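You operate a simulated robot arm through the tools that you are given. There is no shell and no other tool.

Carry out the task below with a simulated two-armed robot. There is one attempt and no reset: what you move stays moved.

Task
Blow the dust off the mould named on the air card and slide it to the clean side.
Fine: use the air wand, put it back in its holder with its button off, and leave the other moulds dusty.

Only the result counts: the job must be done as asked and must still hold three seconds after the hand-in. Knocking over, shifting, dropping, spilling or breaking anything else fails it.

Robot
Two 7-joint arms with two-finger parallel grippers on one trunk that stands fixed in place. Base frame: the origin is at the foot of the trunk, x ahead of it, y to its left, z up; the work surface is at about z = 0.769. Readings come in m, degrees, newtons and seconds.
The left shoulder is at [0.071, 0.156, 1.155], the right one opposite. Payload 3.91 kg a hand.
The TCP of each hand is the grasp point between the finger pads, 0.03 m short of the fingertips. In the tool frame z runs along the fingers and y along their closing line. Largest opening 0.11 m; finger width 0.02, thickness 0.01; the body of the gripper, 0.048 by 0.112 m, starts 0.055 m behind the TCP.
Orientation is told as [roll, pitch, yaw] about the base's x, y, z axes, in that order, counted from this pose: with the fingers straight down and closing along the base's y, the tool's x points along the base's -x, its y along +y and its z along -z.

Tools
- The arms move only by the tool nudge_tool. It takes "left_deltas", "right_deltas" or both (then of equal length, played together; a hand with none holds still); each is a list that holds one entry, the list of rows, each a list of 7 numbers: the shift along the tool's x, y, z in mm, then the turn, a rotation vector about the tool's x, y, z in degrees, then the finger opening in mm, from 0 to 110. In form: [[[tx, ty, tz, wx, wy, wz, hand], ...]]. A call has 1 to 20 rows; each row is the pose to reach, as a shift and turn from the pose commanded when the call began, along the tool's axes at that moment. A row lasts 0.2 s, in which the tool goes at most 0.05 m and 8.6 degrees; a call with a longer step from one row to the next is refused whole, and so is a gripper value outside its range. Where a pose cannot be reached the arm comes as near as it can. A force on the tool above 40 N (or 10 N above the force at the start of the call, whichever is more), or a blocked arm, ends the call early, and 0.2 s more pass. The fingers move at their own pace (about 0.108 m/s each) and stop on an object; they squeeze with about 43 N. The grip force told is the motor's: it shows also when the fingers shut on nothing. Time passes only in rows, and 0.2 s behind the last, so rows that repeat a pose let the fingers close. It gives the time, the measured TCP pose, the force on the tool (base axes), the opening and the grip force at its end, in the units of the frame above (readings bear some noise), with the torque about the TCP (base axes, N m) and any sound that the robot's microphone picked up.
- Cameras (640 x 400 px; columns grow to the right, rows downward): "scene" is now at [0.1194, 0.0596, 1.3972]; the picture's right is [0.64, -0.77, -0.00], its down [-0.34, -0.28, -0.90] and it looks along [0.69, 0.58, -0.44] (base axes); focal length 253 px, centre (320, 200). "left" rides on the left gripper at [0.073, -0.017, -0.103] in its tool frame; the picture's right is [0.23, 0.97, 0.00], its down [-0.76, 0.18, -0.62] and it looks along [-0.61, 0.14, 0.78] (tool axes); focal length 222 px, centre (320, 200). "right" rides on the right gripper at [0.072, 0.017, -0.104] in its tool frame; the picture's right is [-0.23, 0.97, 0.00], its down [-0.76, -0.18, -0.62] and it looks along [-0.61, -0.14, 0.78] (tool axes); focal length 222 px, centre (320, 200). There is no depth. A picture from a camera that has moved, and an enlarged one, comes with that camera's place and axes in the base frame and with its lens.
- grab_frame(camera): a new picture of that camera. It takes no simulated time.
- slide_trunk(by): slides the trunk up (or, below 0, down) by that many m; the arms and the scene camera ride with it, the base frame stays. It gives what a move gives, with no picture.
- aim_head(pan, tilt): turns the head with the scene camera to pan (to the left, within 86 degrees either way) and tilt (down, from -29 to 69), counted from straight ahead of the robot. It gives what a move gives.
- close_up(camera, box): a new picture of the part [left, top, right, bottom] of that camera's present view, enlarged. It takes no simulated time.
- job_done(): hands the job in; it is judged then, once.

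Nothing tells you positions but the pictures and the camera data. Unless the task says otherwise, let go and move clear before handing in.

The tools are called after ">>>" as name(argument=value, ...) on one line, values as JSON. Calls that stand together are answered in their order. nudge_tool: Moves the arms, as the interface text tells. Its arguments: {"type":"object","properties":{"left_deltas":{"type":"array","items":{"type":"array","items":{"type":"array","items":{"type":"number"}}}},"right_deltas":{"type":"array","items":{"type":"array","items":{"type":"array","items":{"type":"number"}}}}},"required":[]} The other tools are called the same way: slide_trunk (by) slides the trunk up or down; aim_head (pan, tilt) turns the head that bears the scene camera; grab_frame (camera) takes a picture; close_up (camera, box) takes an enlarged picture of a part of a camera's view; job_done () hands the job in.

At the start:

```text
t: 0.0
left_position: [0.492, 0.7064, 1.3559]
left_tcp_rot: [0.1, 0.0, 0.0]
left_ft_force: [-0.5, 0.4, 0.0]
left_moment: [-0.02, 0.0, -0.02]
left_finger_gap: 0.11
left_finger_force: 0.0
right_position: [0.8059, 0.1166, 1.3338]
right_tcp_rot: [0.0, -0.1, 0.0]
right_ft_force: [-0.6, 0.1, -0.1]
right_moment: [-0.01, 0.02, 0.0]
right_finger_gap: 0.11
right_finger_force: 0.1
trunk travel left (down, up): [-0.6, 0.34]
head pan, tilt: [39.8, 26.0]
```

scene: 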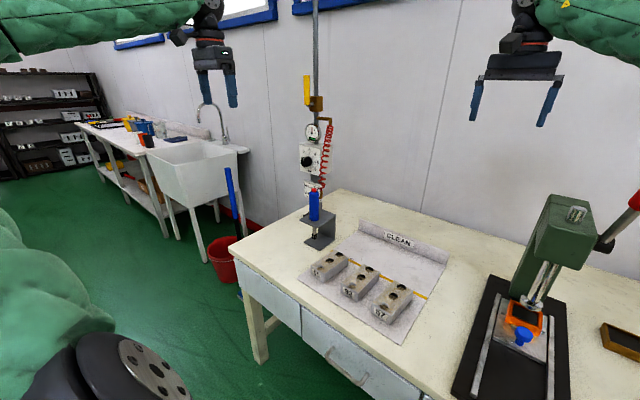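
right: 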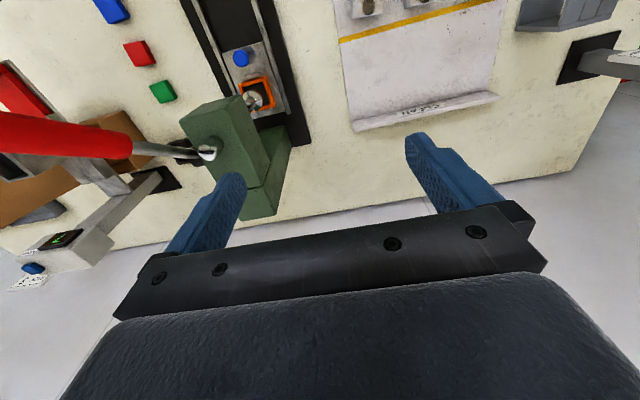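
left: 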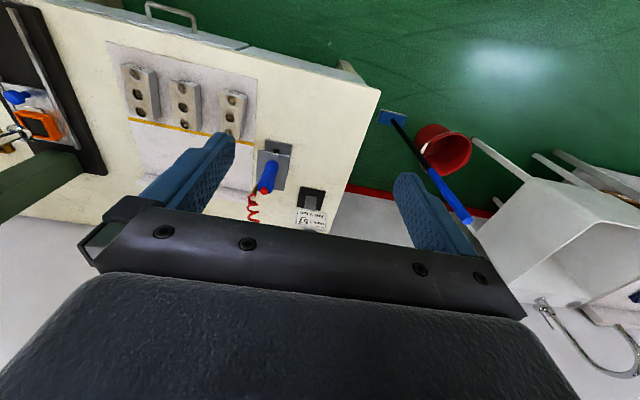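

I see a work table with three dusty moulds on a grey mat with a yellow line and a "CLEAN" strip beyond it, an air wand (blue) in a holder to the left of them, and a card near the pole. I'll take enlarged pictures to read the card and the moulds first.

>>> close_up(camera="scene", box=[270, 60, 370, 260])

>>> close_up(camera="scene", box=[290, 210, 460, 340])

>>> close_up(camera="left", box=[230, 130, 350, 240])

>>> close_up(camera="left", box=[90, 40, 270, 210])

```text
2.00 times, centred on (320, 160) of scene
camera zoom: at [0.1194, 0.0596, 1.3972], right [0.64, -0.77, 0.0], down [-0.34, -0.28, -0.9], along [0.69, 0.58, -0.44], focal length 506 px, centre (320, 280)
```

zoom: 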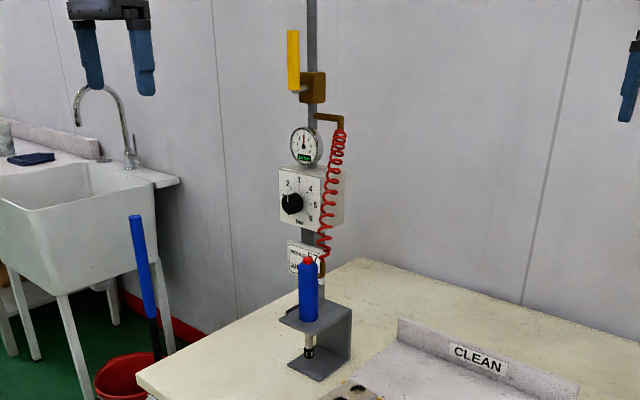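

```text
3.08 times, centred on (375, 275) of scene
camera zoom: at [0.1194, 0.0596, 1.3972], right [0.64, -0.77, 0.0], down [-0.34, -0.28, -0.9], along [0.69, 0.58, -0.44], focal length 778 px, centre (151, -31)
```

zoom: 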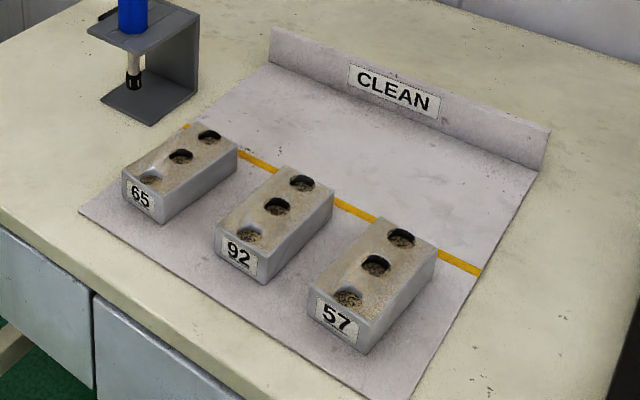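

```text
3.64 times, centred on (290, 185) of left
camera zoom: at [0.4209, 0.6906, 1.4582], right [-0.23, 0.97, 0.0], down [0.76, 0.18, 0.62], along [0.61, 0.14, -0.78], focal length 808 px, centre (429, 254)
```

zoom: 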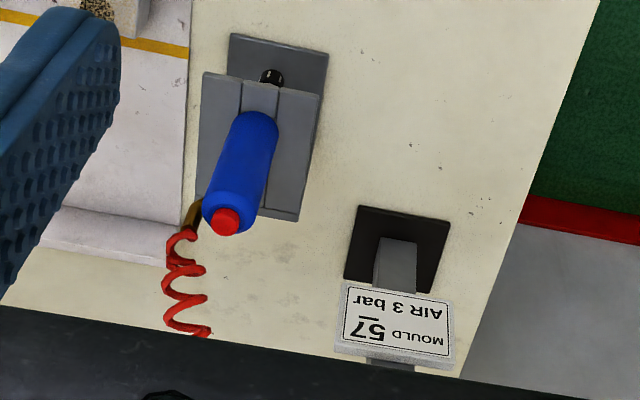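

```text
2.35 times, centred on (180, 125) of left
camera zoom: at [0.4209, 0.6906, 1.4582], right [-0.23, 0.97, 0.0], down [0.76, 0.18, 0.62], along [0.61, 0.14, -0.78], focal length 523 px, centre (649, 376)
```

zoom: 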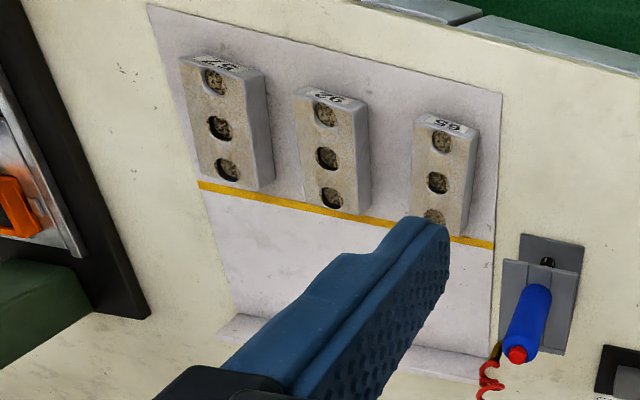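

The card reads "MOULD 57, AIR 3 bar", and 57 is the right-most mould. I'll check the regulator, the gauge, the valve and the wand more closely.

>>> close_up(camera="scene", box=[295, 110, 345, 142])

>>> close_up(camera="scene", box=[290, 138, 350, 178])

>>> close_up(camera="scene", box=[290, 70, 350, 110])

>>> close_up(camera="scene", box=[280, 175, 360, 255])

```text
12.50 times, centred on (320, 126) of scene
camera zoom: at [0.1194, 0.0596, 1.3972], right [0.64, -0.77, 0.0], down [-0.34, -0.28, -0.9], along [0.69, 0.58, -0.44], focal length 3159 px, centre (320, 1125)
```

zoom: 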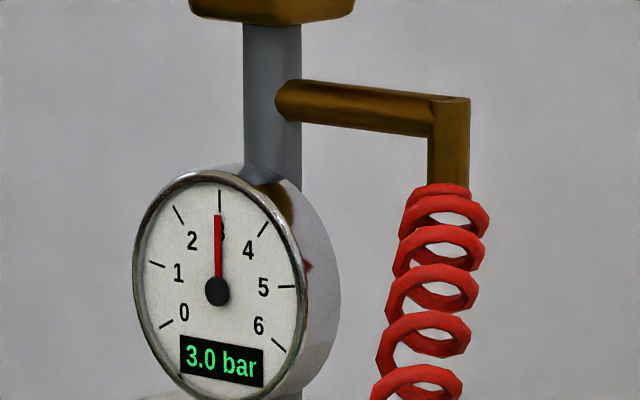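

```text
10.00 times, centred on (320, 158) of scene
camera zoom: at [0.1194, 0.0596, 1.3972], right [0.64, -0.77, 0.0], down [-0.34, -0.28, -0.9], along [0.69, 0.58, -0.44], focal length 2527 px, centre (320, 620)
```

zoom: 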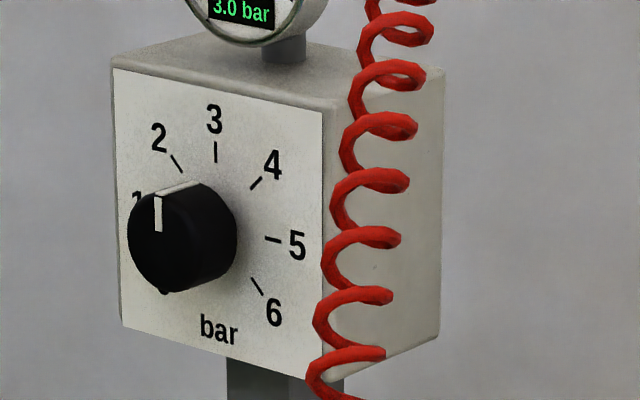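

```text
10.00 times, centred on (320, 90) of scene
camera zoom: at [0.1194, 0.0596, 1.3972], right [0.64, -0.77, 0.0], down [-0.34, -0.28, -0.9], along [0.69, 0.58, -0.44], focal length 2527 px, centre (320, 1300)
```

zoom: 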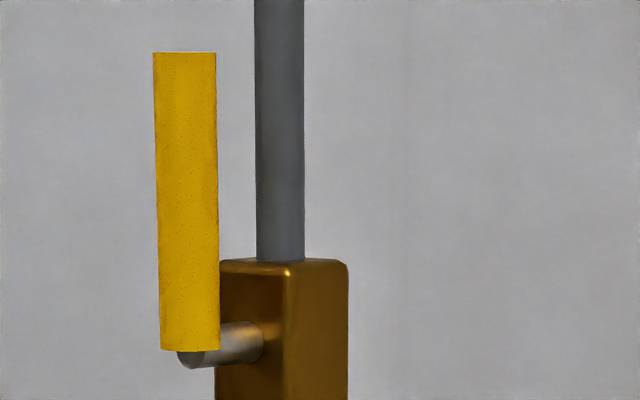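

```text
5.00 times, centred on (320, 215) of scene
camera zoom: at [0.1194, 0.0596, 1.3972], right [0.64, -0.77, 0.0], down [-0.34, -0.28, -0.9], along [0.69, 0.58, -0.44], focal length 1264 px, centre (320, 125)
```

zoom: 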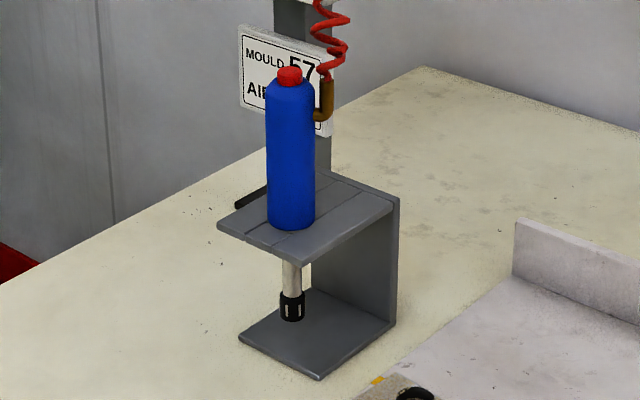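

The air is already set: the valve is open, and both gauge and knob read 3 bar. The wand stands upright with its red button on top at about (0.767, 0.629, 1.02), so next I'll look closely at the holder slot, the button and mould 57.

>>> close_up(camera="left", box=[250, 135, 300, 200])

>>> close_up(camera="scene", box=[300, 180, 345, 215])

>>> close_up(camera="scene", box=[300, 208, 345, 252])

>>> close_up(camera="scene", box=[355, 270, 445, 330])

```text
6.15 times, centred on (275, 168) of left
camera zoom: at [0.4209, 0.6906, 1.4582], right [-0.23, 0.97, 0.0], down [0.76, 0.18, 0.62], along [0.61, 0.14, -0.78], focal length 1367 px, centre (597, 400)
```

zoom: 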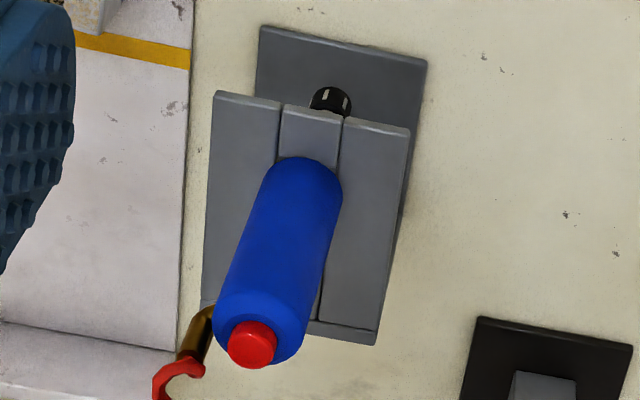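

```text
11.43 times, centred on (322, 198) of scene
camera zoom: at [0.1194, 0.0596, 1.3972], right [0.64, -0.77, 0.0], down [-0.34, -0.28, -0.9], along [0.69, 0.58, -0.44], focal length 2888 px, centre (291, 229)
```

zoom: 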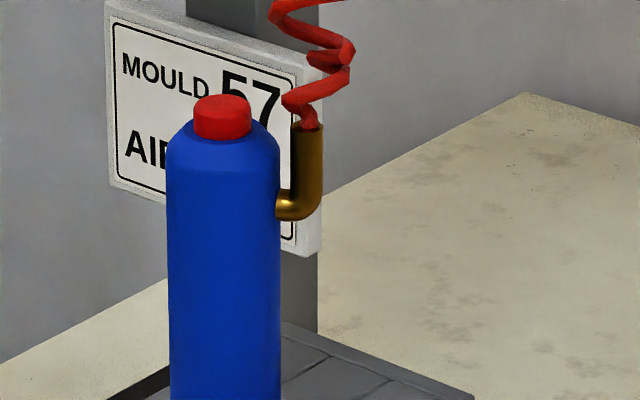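

```text
9.09 times, centred on (322, 230) of scene
camera zoom: at [0.1194, 0.0596, 1.3972], right [0.64, -0.77, 0.0], down [-0.34, -0.28, -0.9], along [0.69, 0.58, -0.44], focal length 2298 px, centre (297, -73)
```

zoom: 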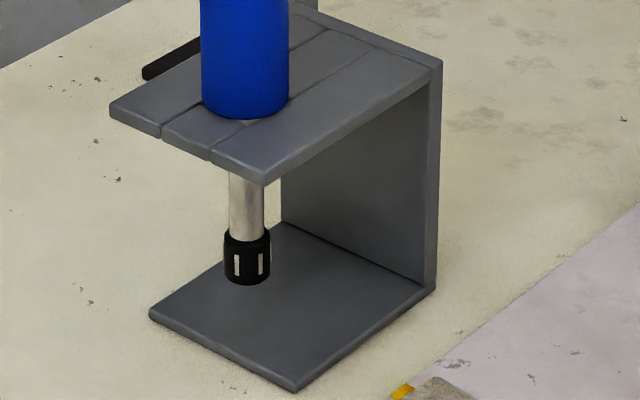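

```text
6.67 times, centred on (400, 300) of scene
camera zoom: at [0.1194, 0.0596, 1.3972], right [0.64, -0.77, 0.0], down [-0.34, -0.28, -0.9], along [0.69, 0.58, -0.44], focal length 1685 px, centre (-213, -467)
```

zoom: 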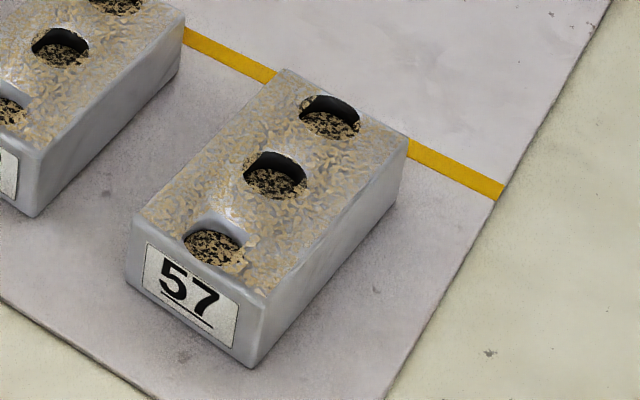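

The holder shelf has a closed hole, so the wand must be lifted straight up and lowered straight back in. Mould 57's centre is near (0.68, 0.244) and its top is at about z 0.812. Next I'll bring the left hand in front of the wand with its fingers horizontal, pointing +X.

>>> nudge_tool(left_deltas=[[[-6, -7, 28, 0, -8.18, 0, 110], [-12, -14, 56, 0, -16.36, 0, 110], [-18, -21, 84, 0, -24.54, 0, 110], [-24, -28, 112, 0, -32.72, 0, 110], [-30, -35, 140, 0, -40.9, 0, 110], [-36, -42, 168, 0, -49.08, 0, 110], [-42, -49, 196, 0, -57.26, 0, 110], [-48, -56, 224, 0, -65.44, 0, 110], [-54, -63, 252, 0, -73.62, 0, 110], [-60, -70, 280, 0, -81.8, 0, 110], [-66, -77, 308, 0, -90, 0, 110], [-66, -77, 308, 0, -90, 0, 110]]])

```text
t: 2.8
left_position: [0.5481, 0.6277, 1.0106]
left_tcp_rot: [-0.5, -85.5, 0.4]
left_ft_force: [-0.3, 0.0, 0.5]
left_moment: [-0.01, -0.03, 0.01]
left_finger_gap: 0.11
left_finger_force: 0.0
right_position: [0.806, 0.1173, 1.334]
right_tcp_rot: [0.0, 0.0, 0.0]
right_ft_force: [0.2, 0.9, 0.0]
right_moment: [0.0, -0.02, 0.03]
right_finger_gap: 0.11
right_finger_force: 0.1
trunk travel left (down, up): [-0.6, 0.34]
head pan, tilt: [39.8, 26.0]
stopped in row 12 (left hand): the arm was blocked; the commanded pose is now the measured one
```

The left hand reached (0.548, 0.628, 1.011) with pitch −85.5 before it was reported blocked, possibly at a joint limit. I'll look before moving on.

>>> grab_frame(camera="scene")

>>> grab_frame(camera="left")

>>> grab_frame(camera="right")

```text
taken
camera scene: at [0.1188, 0.0599, 1.3972], right [0.64, -0.77, 0.0], down [-0.34, -0.28, -0.9], along [0.69, 0.58, -0.44], focal length 253 px, centre (320, 200)
```

scene: 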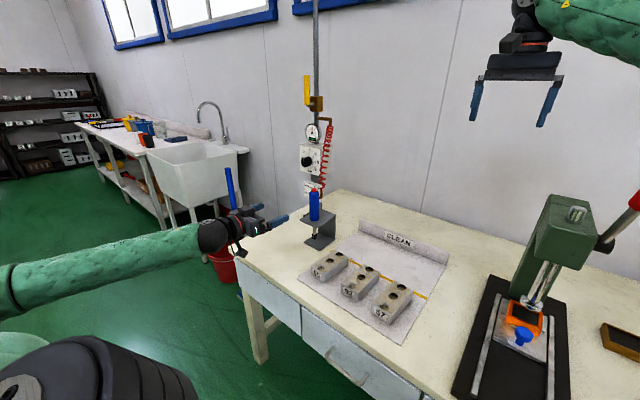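

```text
taken
camera left: at [0.4405, 0.6114, 0.9448], right [-0.02, 0.97, -0.23], down [-0.56, 0.18, 0.81], along [0.83, 0.14, 0.54], focal length 222 px, centre (320, 200)
```

left: 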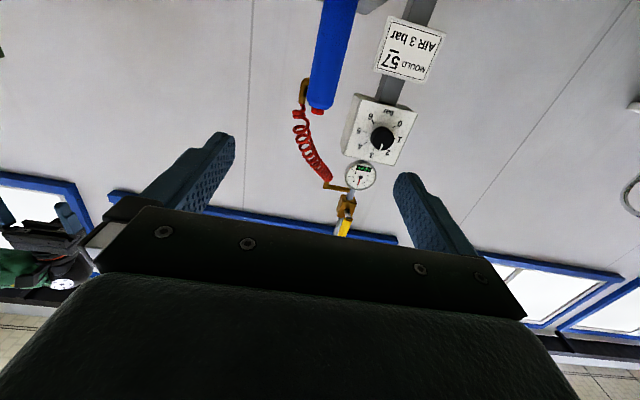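

```text
taken
camera right: at [0.7333, 0.1319, 1.4374], right [0.23, 0.97, 0.0], down [0.76, -0.18, 0.62], along [0.61, -0.14, -0.78], focal length 222 px, centre (320, 200)
```

right: 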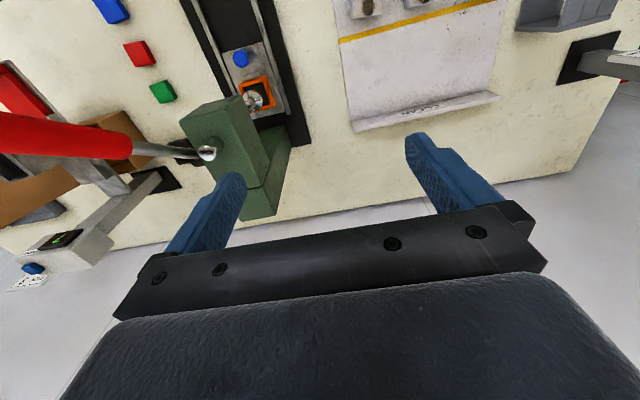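

Nothing was touched; the wrist just dislikes being fully horizontal. I'll tilt the fingers to about −65° pitch and go to a pre-grasp point in front of the wand.

>>> nudge_tool(left_deltas=[[[2, 0, 20, 0, 4, 0, 110], [4, 0, 45, 0, 8, 0, 110], [6, 1, 70, 0, 12, 0, 110], [9, 1, 92, 0, 16, 0, 110], [11.4, 1.3, 111, 0, 20.5, 0, 110], [11.4, 1.3, 111, 0, 20.5, 0, 110], [11.4, 1.3, 111, 0, 20.5, 0, 110]]])

```text
t: 4.4
left_position: [0.6567, 0.6293, 0.9901]
left_tcp_rot: [0.0, -65.0, -0.2]
left_ft_force: [-0.8, -0.9, 0.9]
left_moment: [-0.01, 0.02, -0.05]
left_finger_gap: 0.1099
left_finger_force: 0.1
right_position: [0.8076, 0.1152, 1.3339]
right_tcp_rot: [0.0, 0.1, 0.0]
right_ft_force: [-0.5, -0.6, -0.1]
right_moment: [-0.01, -0.06, 0.04]
right_finger_gap: 0.1102
right_finger_force: 0.1
trunk travel left (down, up): [-0.6, 0.34]
head pan, tilt: [39.8, 26.0]
```

>>> grab_frame(camera="left")

>>> close_up(camera="scene", box=[240, 160, 380, 260])

```text
taken
camera left: at [0.5347, 0.6116, 0.9668], right [-0.1, 0.97, -0.21], down [-0.24, 0.18, 0.95], along [0.97, 0.14, 0.22], focal length 222 px, centre (320, 200)
```

left: 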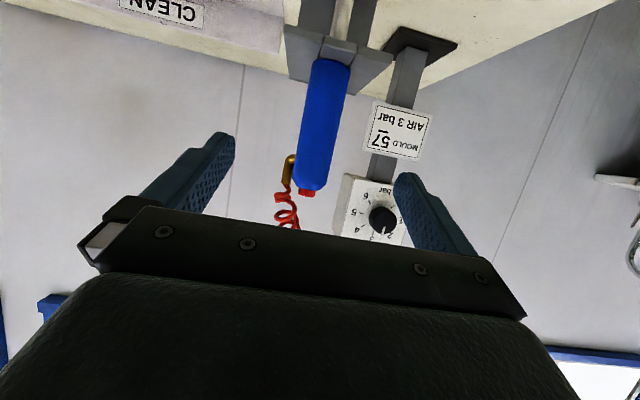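

```text
4.00 times, centred on (310, 210) of scene
camera zoom: at [0.1198, 0.0595, 1.3971], right [0.64, -0.77, 0.0], down [-0.34, -0.28, -0.9], along [0.69, 0.58, -0.44], focal length 1011 px, centre (360, 160)
```

zoom: 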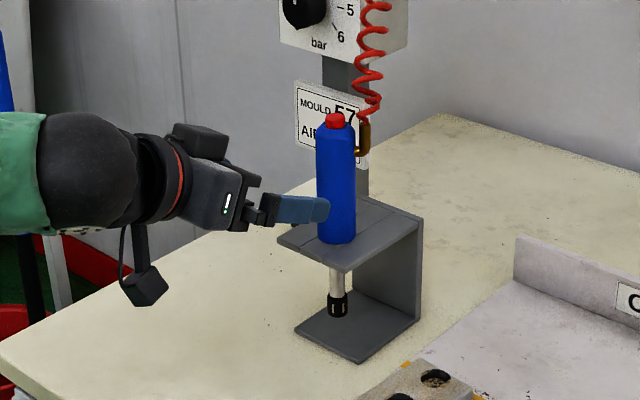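

The left camera confirms the wand axis at y ≈ 0.629, with the fingers lined up on it. I'll advance 121 mm along the fingers with the gripper open.

>>> nudge_tool(left_deltas=[[[0, 0, 30, 0, 0, 0, 110], [0, 0, 60, 0, 0, 0, 110], [-1, 0, 90, 0, 0, 0, 110], [-1, 0, 110, 0, 0, 0, 110], [-1, 0, 121, 0, 0, 0, 110], [-1, 0, 121, 0, 0, 0, 110]]])

>>> grab_frame(camera="left")

>>> close_up(camera="scene", box=[240, 160, 380, 260])

```text
t: 5.8
left_position: [0.7687, 0.6279, 0.9409]
left_tcp_rot: [0.1, -65.1, -0.1]
left_ft_force: [-0.6, -0.5, -0.4]
left_moment: [-0.01, 0.02, -0.01]
left_finger_gap: 0.1102
left_finger_force: 0.0
right_position: [0.8079, 0.116, 1.3328]
right_tcp_rot: [0.1, 0.1, -0.1]
right_ft_force: [-0.6, -0.3, -0.8]
right_moment: [0.02, -0.01, 0.04]
right_finger_gap: 0.1099
right_finger_force: 0.1
trunk travel left (down, up): [-0.6, 0.34]
head pan, tilt: [39.8, 26.0]
```

```text
taken
camera left: at [0.6458, 0.6122, 0.9183], right [-0.1, 0.97, -0.21], down [-0.24, 0.18, 0.95], along [0.96, 0.14, 0.22], focal length 222 px, centre (320, 200)
```

left: 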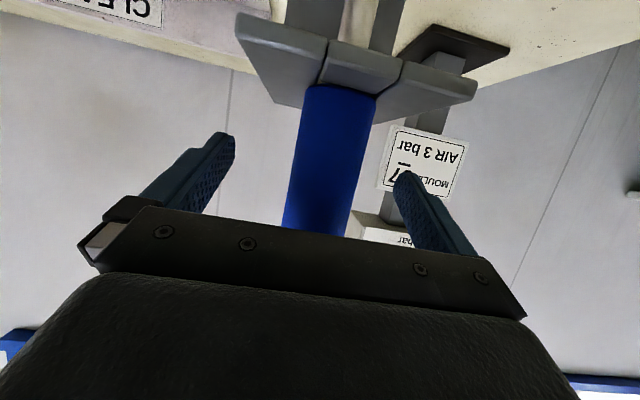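

```text
4.00 times, centred on (310, 210) of scene
camera zoom: at [0.1194, 0.0596, 1.3972], right [0.64, -0.77, 0.0], down [-0.34, -0.28, -0.9], along [0.69, 0.58, -0.44], focal length 1011 px, centre (360, 160)
```

zoom: 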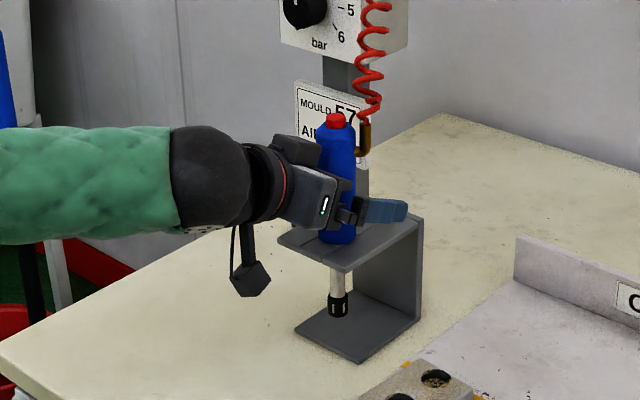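

The wand handle sits at the grasp point between the fingers. I'll close on it now.

>>> nudge_tool(left_deltas=[[[0, 0, 0, 0, 0, 0, 60], [0, 0, 0, 0, 0, 0, 20], [0, 0, 0, 0, 0, 0, 0], [0, 0, 0, 0, 0, 0, 0], [0, 0, 0, 0, 0, 0, 0]]])

>>> grab_frame(camera="left")

>>> close_up(camera="scene", box=[240, 160, 380, 260])

```text
t: 7.0
left_position: [0.769, 0.6287, 0.9405]
left_tcp_rot: [0.0, -65.1, -0.1]
left_ft_force: [1.1, 2.8, 1.8]
left_moment: [0.0, -0.09, 0.01]
left_finger_gap: 0.0371
left_finger_force: 43.0
right_position: [0.8066, 0.116, 1.3332]
right_tcp_rot: [-0.1, 0.1, 0.0]
right_ft_force: [0.0, -0.7, 0.1]
right_moment: [-0.02, 0.04, -0.04]
right_finger_gap: 0.11
right_finger_force: 0.0
trunk travel left (down, up): [-0.6, 0.34]
head pan, tilt: [39.8, 26.0]
```

```text
taken
camera left: at [0.6457, 0.6123, 0.9183], right [-0.1, 0.97, -0.21], down [-0.24, 0.18, 0.95], along [0.96, 0.14, 0.22], focal length 222 px, centre (320, 200)
```

left: 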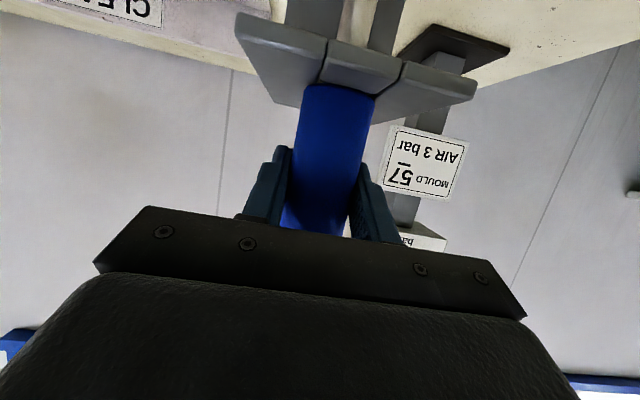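

```text
4.00 times, centred on (310, 210) of scene
camera zoom: at [0.1195, 0.0597, 1.3972], right [0.64, -0.77, 0.0], down [-0.34, -0.28, -0.9], along [0.69, 0.58, -0.44], focal length 1011 px, centre (360, 160)
```

zoom: 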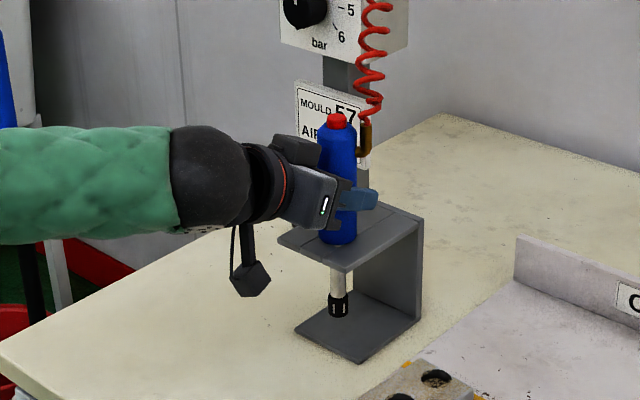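

The wand is gripped (37 mm, 43 N). I'll lift it straight up 120 mm so the nozzle clears the shelf hole.

>>> nudge_tool(left_deltas=[[[-9.1, 0, -4.2, 0, 0, 0, 0], [-18.1, 0, -8.4, 0, 0, 0, 0], [-36.3, 0, -16.8, 0, 0, 0, 0], [-54.4, 0, -25.3, 0, 0, 0, 0], [-72.6, 0, -33.7, 0, 0, 0, 0], [-90.7, 0, -42.1, 0, 0, 0, 0], [-108.8, 0, -50.5, 0, 0, 0, 0], [-108.8, 0, -50.5, 0, 0, 0, 0]]])

>>> grab_frame(camera="left")

>>> grab_frame(camera="scene")

>>> close_up(camera="scene", box=[240, 130, 380, 260])

```text
t: 8.8
left_position: [0.7697, 0.6296, 1.0618]
left_tcp_rot: [-0.1, -65.0, -0.1]
left_ft_force: [-0.8, 0.6, -2.4]
left_moment: [0.0, 0.02, 0.0]
left_finger_gap: 0.0368
left_finger_force: 43.5
right_position: [0.806, 0.1157, 1.3333]
right_tcp_rot: [0.0, 0.1, -0.1]
right_ft_force: [-0.6, 0.1, 0.2]
right_moment: [0.02, 0.01, -0.01]
right_finger_gap: 0.1099
right_finger_force: 0.0
trunk travel left (down, up): [-0.6, 0.34]
head pan, tilt: [39.8, 26.0]
```

```text
taken
camera left: at [0.6459, 0.6133, 1.0382], right [-0.1, 0.97, -0.21], down [-0.24, 0.18, 0.95], along [0.97, 0.14, 0.22], focal length 222 px, centre (320, 200)
```

left: 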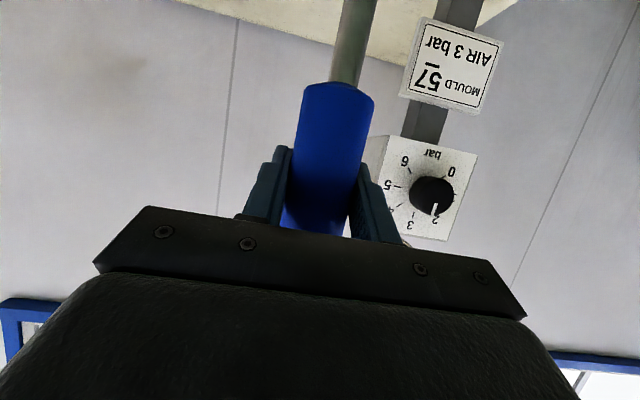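

```text
taken
camera scene: at [0.1198, 0.06, 1.3971], right [0.64, -0.77, 0.0], down [-0.34, -0.28, -0.9], along [0.69, 0.58, -0.44], focal length 253 px, centre (320, 200)
```

scene: 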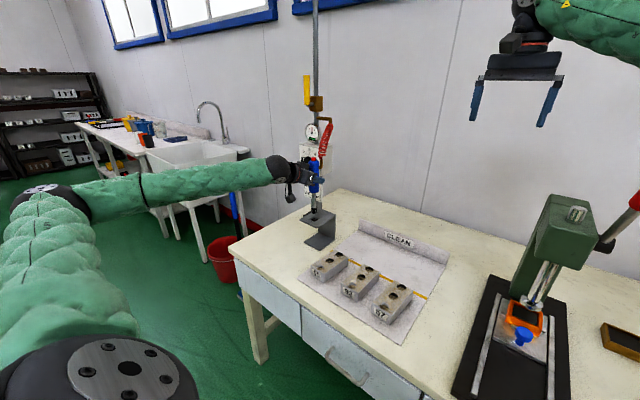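

```text
3.08 times, centred on (310, 195) of scene
camera zoom: at [0.1198, 0.06, 1.3971], right [0.64, -0.77, 0.0], down [-0.34, -0.28, -0.9], along [0.69, 0.58, -0.44], focal length 778 px, centre (351, 215)
```

zoom: 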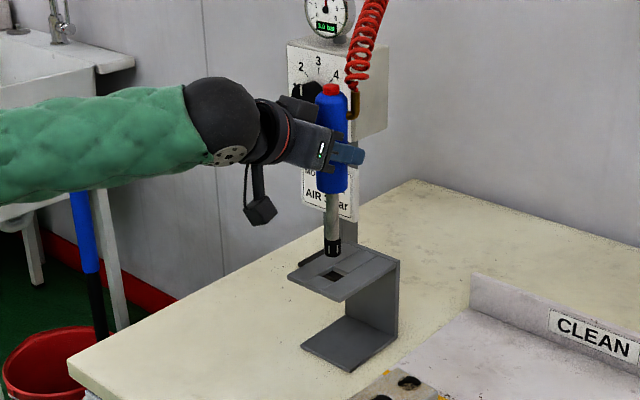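

The wand is out and the hole in the shelf is clearly visible. From here the knob's pointer looks different, so I'll re-check the regulator dial and the gauge.

>>> close_up(camera="left", box=[370, 120, 490, 250])

>>> close_up(camera="scene", box=[295, 110, 345, 160])

```text
3.08 times, centred on (430, 185) of left
camera zoom: at [0.6459, 0.6133, 1.0382], right [-0.1, 0.97, -0.21], down [-0.24, 0.18, 0.95], along [0.97, 0.14, 0.22], focal length 684 px, centre (-18, 246)
```

zoom: 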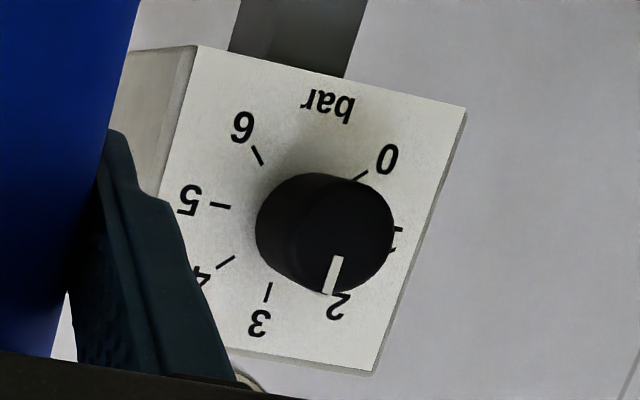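

```text
8.00 times, centred on (320, 135) of scene
camera zoom: at [0.1198, 0.06, 1.3971], right [0.64, -0.77, 0.0], down [-0.34, -0.28, -0.9], along [0.69, 0.58, -0.44], focal length 2022 px, centre (320, 720)
```

zoom: 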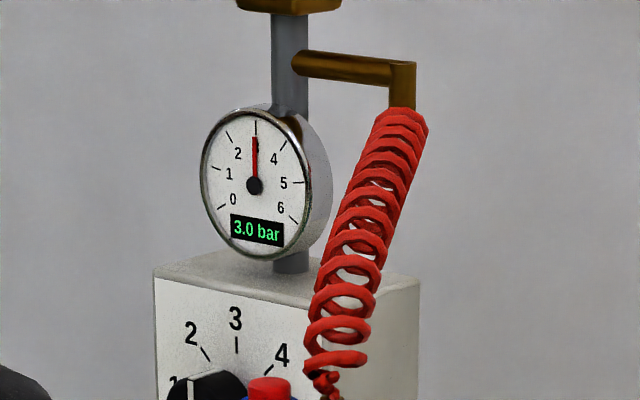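

The knob's white mark runs parallel to the bar→3 axis and the gauge shows 3.0 bar, so the air needs no change. I'll carry the wand, held upright and high, to above mould 57.

>>> nudge_tool(left_deltas=[[[2, -19, -4, 0, 0, 0, 0], [6, -55, -12, 0, 0, 0, 0], [10, -95, -21, 0, 0, 0, 0], [14, -135, -30, 0, 0, 0, 0], [18, -175, -39, 0, 0, 0, 0], [22, -215, -48, 0, 0, 0, 0], [26, -255, -57, 0, 0, 0, 0], [30, -295, -66, 0, 0, 0, 0], [34, -335, -74, 0, 0, 0, 0], [37, -370, -80, 0, 0, 0, 0], [38, -386, -81.6, 0, 0, 0, 0], [38, -386, -81.6, 0, 0, 0, 0]]])

>>> grab_frame(camera="scene")

>>> grab_frame(camera="left")

>>> grab_frame(camera="right")

```text
t: 11.4
left_position: [0.6779, 0.244, 1.0558]
left_tcp_rot: [0.0, -65.0, 0.0]
left_ft_force: [-0.4, -0.1, -2.2]
left_moment: [-0.01, 0.04, -0.02]
left_finger_gap: 0.0367
left_finger_force: 42.3
right_position: [0.8059, 0.1149, 1.3329]
right_tcp_rot: [0.0, 0.1, -0.1]
right_ft_force: [0.5, -0.2, -0.1]
right_moment: [0.0, 0.02, -0.01]
right_finger_gap: 0.1099
right_finger_force: 0.1
trunk travel left (down, up): [-0.6, 0.34]
head pan, tilt: [39.8, 26.0]
```

```text
taken
camera scene: at [0.1196, 0.0596, 1.3972], right [0.64, -0.77, 0.0], down [-0.34, -0.28, -0.9], along [0.69, 0.58, -0.44], focal length 253 px, centre (320, 200)
```

scene: 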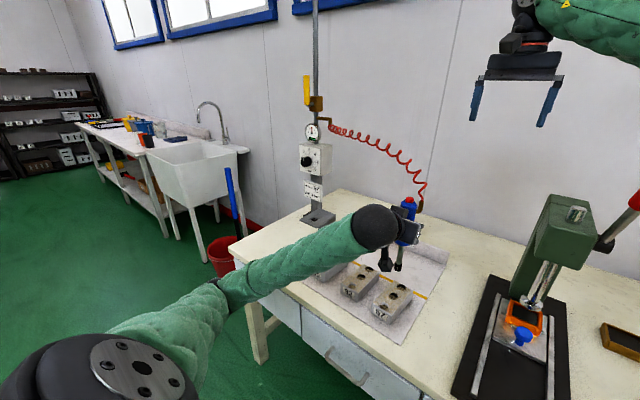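

```text
taken
camera left: at [0.5544, 0.2268, 1.0339], right [-0.1, 0.97, -0.21], down [-0.24, 0.18, 0.95], along [0.97, 0.14, 0.22], focal length 222 px, centre (320, 200)
```

left: 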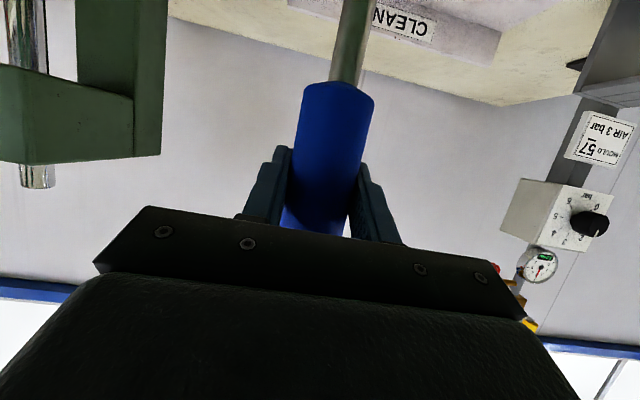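

```text
taken
camera right: at [0.7343, 0.1312, 1.4371], right [0.23, 0.97, 0.0], down [0.76, -0.18, 0.62], along [0.61, -0.14, -0.78], focal length 222 px, centre (320, 200)
```

right: 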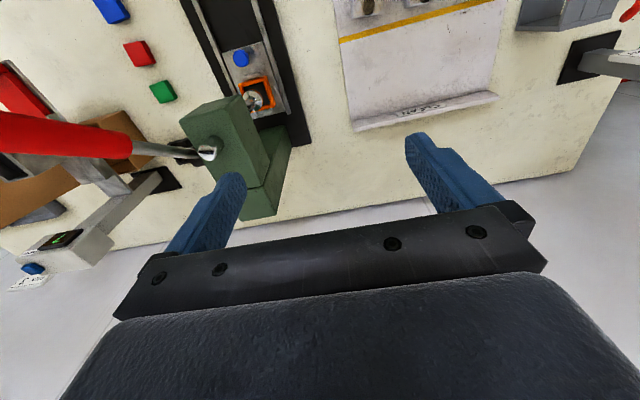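

The wand is upright above mould 57 and the hose stretches freely. I'll lower the nozzle to about 30 mm above the mould top and bring the right hand, closed, to a spot at its own side where its camera can see the wand and mould.

>>> nudge_tool(left_deltas=[[[18, 0, 8.5, 0, 0, 0, 0], [36, 0, 17, 0, 0, 0, 0], [54, 0, 25, 0, 0, 0, 0], [66, 0, 31, 0, 0, 0, 0], [66, 0, 31, 0, 0, 0, 0], [66, 0, 31, 0, 0, 0, 0], [66, 0, 31, 0, 0, 0, 0]]], right_deltas=[[[30, -6, 8, 4, 0, 0, 80], [60, -12, 16, 8, 0, 0, 40], [90, -18, 24, 12, 0, 0, 0], [120, -24, 32, 16, 0, 0, 0], [150, -30, 40, 20, 0, 0, 0], [180, -36, 48, 20, 0, 0, 0], [180, -36, 48, 20, 0, 0, 0]]])

>>> grab_frame(camera="right")

>>> grab_frame(camera="scene")

>>> close_up(camera="scene", box=[340, 150, 460, 330])

```text
t: 13.0
left_position: [0.6782, 0.2417, 0.9862]
left_tcp_rot: [-0.1, -64.9, 0.0]
left_ft_force: [-0.7, -0.1, -2.3]
left_moment: [0.01, -0.02, -0.04]
left_finger_gap: 0.0372
left_finger_force: 43.1
right_position: [0.6256, 0.0804, 1.2853]
right_tcp_rot: [-20.1, 0.1, -0.1]
right_ft_force: [-0.4, 0.7, 0.0]
right_moment: [-0.02, 0.01, -0.01]
right_finger_gap: 0.0
right_finger_force: 37.5
trunk travel left (down, up): [-0.6, 0.34]
head pan, tilt: [39.8, 26.0]
```

```text
taken
camera right: at [0.5533, 0.1304, 1.377], right [0.23, 0.91, -0.33], down [0.76, 0.05, 0.65], along [0.61, -0.4, -0.69], focal length 222 px, centre (320, 200)
```

right: 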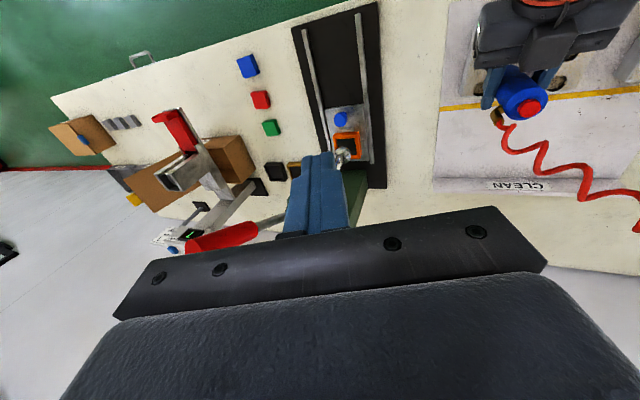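

```text
taken
camera scene: at [0.1195, 0.0603, 1.3971], right [0.64, -0.77, 0.0], down [-0.34, -0.28, -0.9], along [0.69, 0.58, -0.44], focal length 253 px, centre (320, 200)
```

scene: 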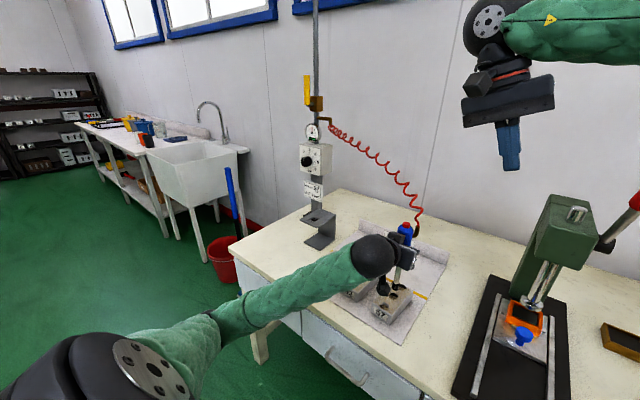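

```text
2.22 times, centred on (400, 240) of scene
camera zoom: at [0.1195, 0.0603, 1.3971], right [0.64, -0.77, 0.0], down [-0.34, -0.28, -0.9], along [0.69, 0.58, -0.44], focal length 562 px, centre (142, 111)
```

zoom: 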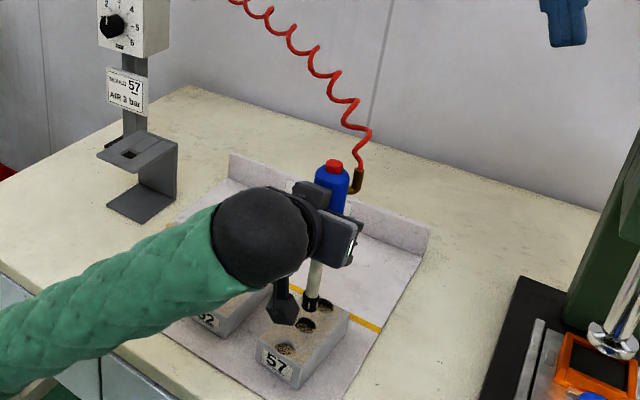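

The nozzle is over the middle cavity of mould 57 and the button is at about (0.675, 0.241, 1.065). I'll straighten the right hand so it points down and bring its closed fingertips about 40 mm above the button.

>>> nudge_tool(right_deltas=[[[-8, 34, 14, -4, 0, 0, 0], [-16, 68, 28, -8, 0, 0, 0], [-24, 102, 43, -12, 0, 0, 0], [-33, 136, 57, -16, 0, 0, 0], [-41, 170, 72, -20, 0, 0, 0], [-49.4, 202.3, 86.1, -20, 0, 0, 0], [-49.4, 202.3, 86.1, -20, 0, 0, 0], [-49.4, 202.3, 86.1, -20, 0, 0, 0]]])

>>> grab_frame(camera="right")

>>> close_up(camera="scene", box=[340, 130, 460, 250])

```text
t: 14.8
left_position: [0.6794, 0.2425, 0.986]
left_tcp_rot: [0.1, -65.0, 0.1]
left_ft_force: [-0.3, 0.8, -3.2]
left_moment: [-0.01, -0.01, 0.01]
left_finger_gap: 0.037
left_finger_force: 42.9
right_position: [0.6744, 0.2406, 1.1332]
right_tcp_rot: [0.1, 0.1, 0.0]
right_ft_force: [-0.7, -0.1, 1.0]
right_moment: [0.0, -0.01, -0.03]
right_finger_gap: 0.0001
right_finger_force: 37.9
trunk travel left (down, up): [-0.6, 0.34]
head pan, tilt: [39.8, 26.0]
```

```text
taken
camera right: at [0.6017, 0.2561, 1.2371], right [0.23, 0.97, 0.0], down [0.76, -0.18, 0.62], along [0.61, -0.14, -0.78], focal length 222 px, centre (320, 200)
```

right: 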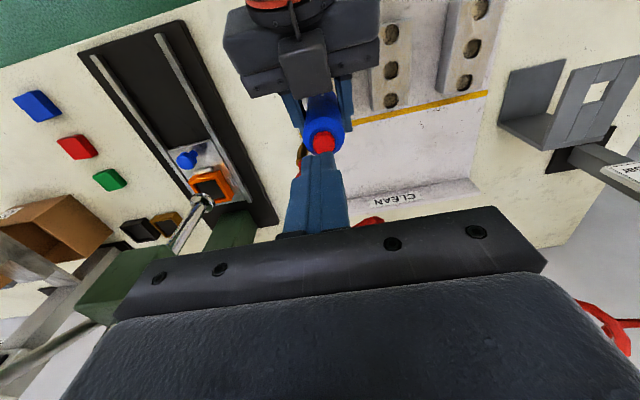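

```text
3.33 times, centred on (400, 190) of scene
camera zoom: at [0.1199, 0.0603, 1.3971], right [0.64, -0.77, 0.0], down [-0.34, -0.28, -0.9], along [0.69, 0.58, -0.44], focal length 842 px, centre (53, 233)
```

zoom: 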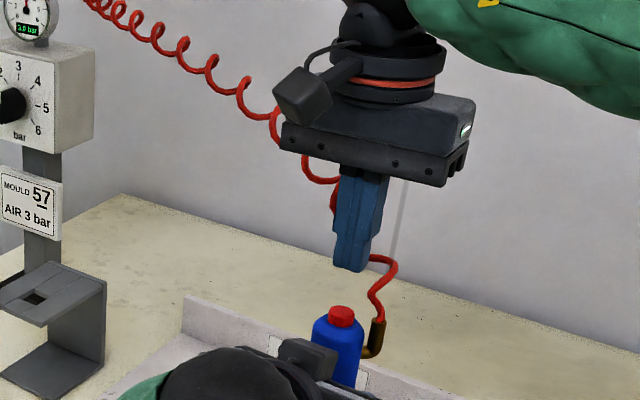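

The fingertips line up with the button (at about 0.677, 0.241). I'll come down slowly in small steps, watching the force and listening for air.

>>> nudge_tool(right_deltas=[[[-2.5, 0, 15, 0, 0, 0, 0], [-2.5, 0, 28, 0, 0, 0, 0], [-2.5, 0, 32, 0, 0, 0, 0], [-2.5, 0, 34, 0, 0, 0, 0]]])

>>> close_up(camera="scene", box=[360, 170, 440, 250])

>>> close_up(camera="right", box=[270, 90, 370, 200])

```text
t: 15.8
left_position: [0.679, 0.2411, 0.9859]
left_tcp_rot: [0.1, -65.0, 0.1]
left_ft_force: [0.5, 0.0, -2.1]
left_moment: [-0.02, -0.01, 0.01]
left_finger_gap: 0.037
left_finger_force: 42.6
right_position: [0.6781, 0.2415, 1.1007]
right_tcp_rot: [0.1, 0.1, -0.1]
right_ft_force: [0.1, -0.8, -0.2]
right_moment: [0.0, 0.0, 0.04]
right_finger_gap: 0.0003
right_finger_force: 38.3
trunk travel left (down, up): [-0.6, 0.34]
head pan, tilt: [39.8, 26.0]
```

```text
5.00 times, centred on (400, 210) of scene
camera zoom: at [0.1197, 0.0596, 1.3971], right [0.64, -0.77, 0.0], down [-0.34, -0.28, -0.9], along [0.69, 0.58, -0.44], focal length 1264 px, centre (-80, 150)
```

zoom: 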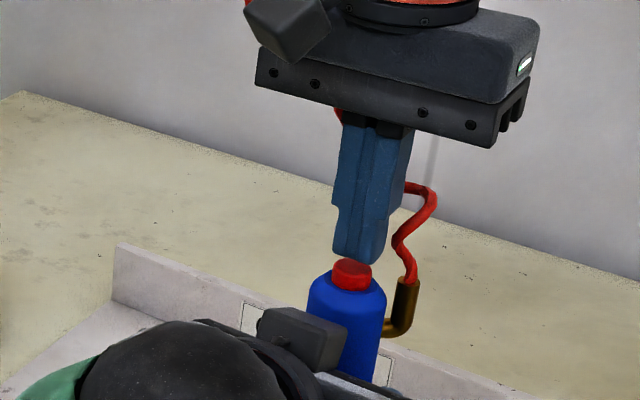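

```text
3.64 times, centred on (320, 145) of right
camera zoom: at [0.6058, 0.2556, 1.2045], right [0.23, 0.97, 0.0], down [0.76, -0.18, 0.62], along [0.61, -0.14, -0.78], focal length 808 px, centre (320, 400)
```

zoom: 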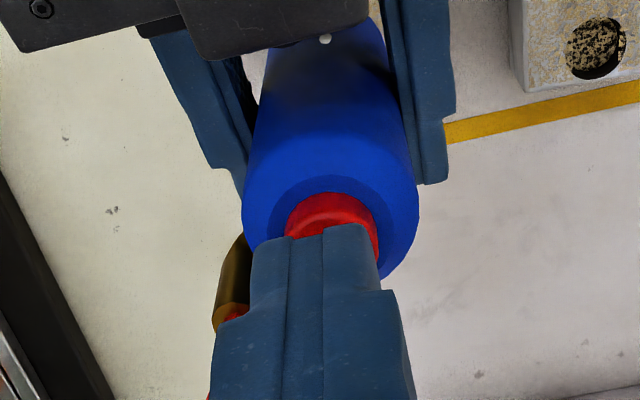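

The tips are about 3–4 mm above the button and nearly centred. I'll shift slightly and press down in 1.5 mm steps.

>>> nudge_tool(right_deltas=[[[1.5, 1.5, 1.5, 0, 0, 0, 0], [1.5, 1.5, 3, 0, 0, 0, 0], [1.5, 1.5, 4.5, 0, 0, 0, 0], [1.5, 1.5, 6, 0, 0, 0, 0], [1.5, 1.5, 6, 0, 0, 0, 0]]])

>>> close_up(camera="scene", box=[360, 170, 440, 250])

>>> close_up(camera="right", box=[270, 90, 370, 200])

```text
t: 17.0
left_position: [0.6794, 0.2418, 0.9857]
left_tcp_rot: [-0.1, -65.0, -0.1]
left_ft_force: [-0.1, 0.1, -3.0]
left_moment: [-0.01, -0.01, -0.02]
left_finger_gap: 0.037
left_finger_force: 42.8
right_position: [0.6769, 0.2415, 1.0962]
right_tcp_rot: [0.0, 0.1, -0.1]
right_ft_force: [-0.3, -0.2, 0.2]
right_moment: [-0.03, -0.02, -0.02]
right_finger_gap: 0.0001
right_finger_force: 37.3
trunk travel left (down, up): [-0.6, 0.34]
head pan, tilt: [39.8, 26.0]
```

```text
5.00 times, centred on (400, 210) of scene
camera zoom: at [0.1196, 0.0595, 1.3972], right [0.64, -0.77, 0.0], down [-0.34, -0.28, -0.9], along [0.69, 0.58, -0.44], focal length 1264 px, centre (-80, 150)
```

zoom: 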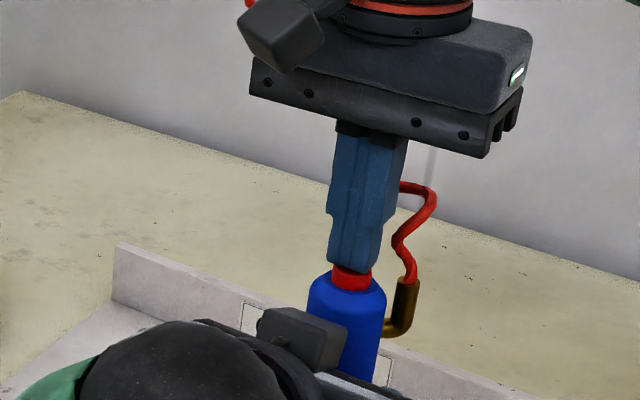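

```text
3.64 times, centred on (320, 145) of right
camera zoom: at [0.6042, 0.2572, 1.1997], right [0.23, 0.97, 0.0], down [0.76, -0.18, 0.62], along [0.61, -0.14, -0.78], focal length 808 px, centre (320, 400)
```

zoom: 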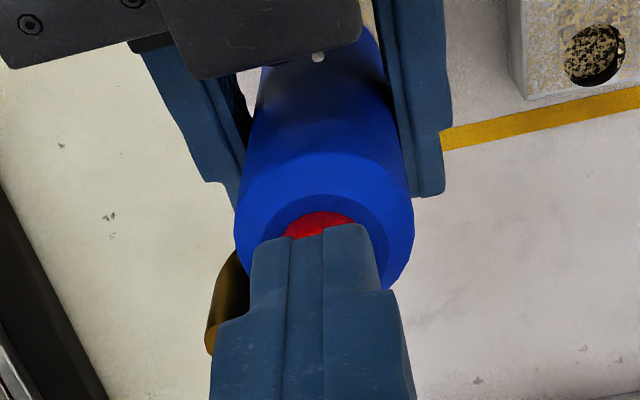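

The tips are well centred and about to touch. I'll continue pressing gently.

>>> nudge_tool(right_deltas=[[[0, 0, 1, 0, 0, 0, 0], [0, 0, 2, 0, 0, 0, 0], [0, 0, 3, 0, 0, 0, 0], [0, 0, 3, 0, 0, 0, 0]]])

```text
t: 18.0
left_position: [0.679, 0.2426, 0.9866]
left_tcp_rot: [0.0, -65.0, 0.0]
left_ft_force: [0.9, 0.0, -2.5]
left_moment: [0.02, 0.0, -0.04]
left_finger_gap: 0.0368
left_finger_force: 43.0
right_position: [0.6758, 0.2407, 1.0932]
right_tcp_rot: [0.1, 0.1, -0.2]
right_ft_force: [0.6, -0.4, 1.2]
right_moment: [-0.02, -0.04, 0.0]
right_finger_gap: 0.0001
right_finger_force: 37.9
trunk travel left (down, up): [-0.6, 0.34]
head pan, tilt: [39.8, 26.0]
```

>>> nudge_tool(right_deltas=[[[0, 0, 1, 0, 0, 0, 0], [0, 0, 2, 0, 0, 0, 0], [0, 0, 3, 0, 0, 0, 0], [0, 0, 3, 0, 0, 0, 0]]])

>>> close_up(camera="scene", box=[360, 190, 440, 270])

```text
t: 19.0
left_position: [0.68, 0.2418, 0.9862]
left_tcp_rot: [0.0, -65.0, -0.1]
left_ft_force: [1.5, 0.3, -4.0]
left_moment: [0.01, 0.1, 0.02]
left_finger_gap: 0.0371
left_finger_force: 43.0
right_position: [0.6764, 0.2418, 1.0891]
right_tcp_rot: [0.0, 0.1, -0.2]
right_ft_force: [0.3, -1.0, 2.8]
right_moment: [0.01, 0.01, 0.02]
right_finger_gap: 0.0001
right_finger_force: 37.8
trunk travel left (down, up): [-0.6, 0.34]
head pan, tilt: [39.8, 26.0]
heard: click
```

```text
5.00 times, centred on (400, 230) of scene
camera zoom: at [0.1196, 0.0596, 1.3972], right [0.64, -0.77, 0.0], down [-0.34, -0.28, -0.9], along [0.69, 0.58, -0.44], focal length 1264 px, centre (-80, 50)
```

zoom: 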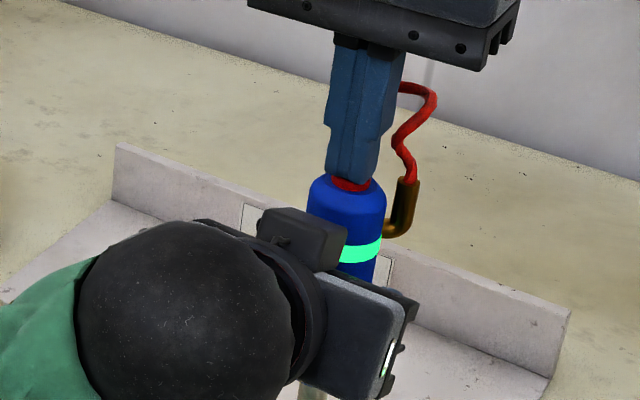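

There was a click and a green ring lit up on the wand, so the air is on. I'll raise the right hand to see whether the button latches.

>>> nudge_tool(right_deltas=[[[0, 0, -4, 0, 0, 0, 0], [0, 0, -10, 0, 0, 0, 0], [0, 0, -18, 0, 0, 0, 0]]])

>>> close_up(camera="scene", box=[360, 190, 440, 330])

>>> grab_frame(camera="right")

```text
t: 19.8
left_position: [0.6792, 0.2415, 0.9869]
left_tcp_rot: [0.0, -65.1, 0.0]
left_ft_force: [-0.1, -0.7, -1.6]
left_moment: [-0.01, 0.02, 0.02]
left_finger_gap: 0.0366
left_finger_force: 42.4
right_position: [0.6763, 0.2422, 1.1075]
right_tcp_rot: [-0.1, 0.1, -0.2]
right_ft_force: [-0.8, -0.3, -0.1]
right_moment: [0.0, -0.04, 0.03]
right_finger_gap: 0.0
right_finger_force: 37.9
trunk travel left (down, up): [-0.6, 0.34]
head pan, tilt: [39.8, 26.0]
```

```text
2.86 times, centred on (400, 260) of scene
camera zoom: at [0.1194, 0.0597, 1.3972], right [0.64, -0.77, 0.0], down [-0.34, -0.28, -0.9], along [0.69, 0.58, -0.44], focal length 722 px, centre (91, 29)
```

zoom: 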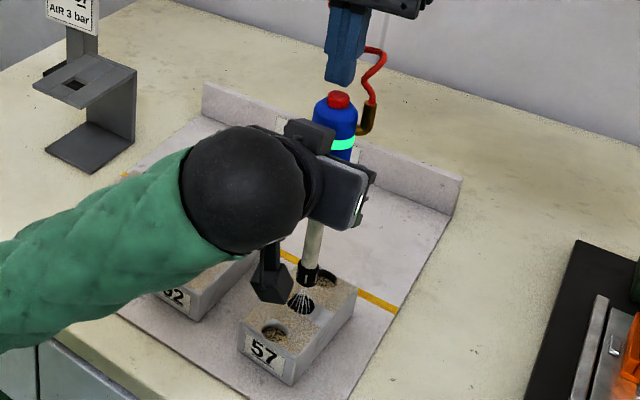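

```text
taken
camera right: at [0.6039, 0.2584, 1.2112], right [0.23, 0.97, 0.0], down [0.76, -0.18, 0.62], along [0.61, -0.14, -0.78], focal length 222 px, centre (320, 200)
```

right: 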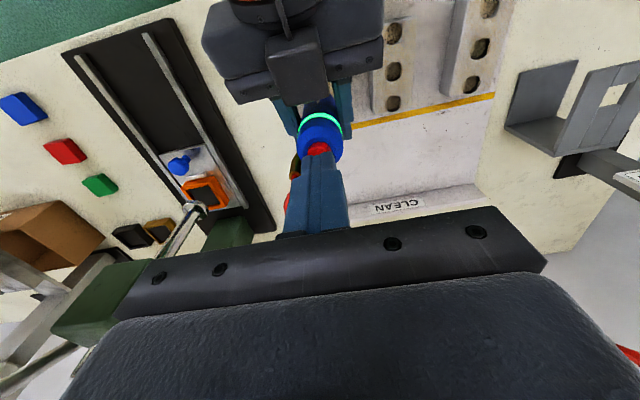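

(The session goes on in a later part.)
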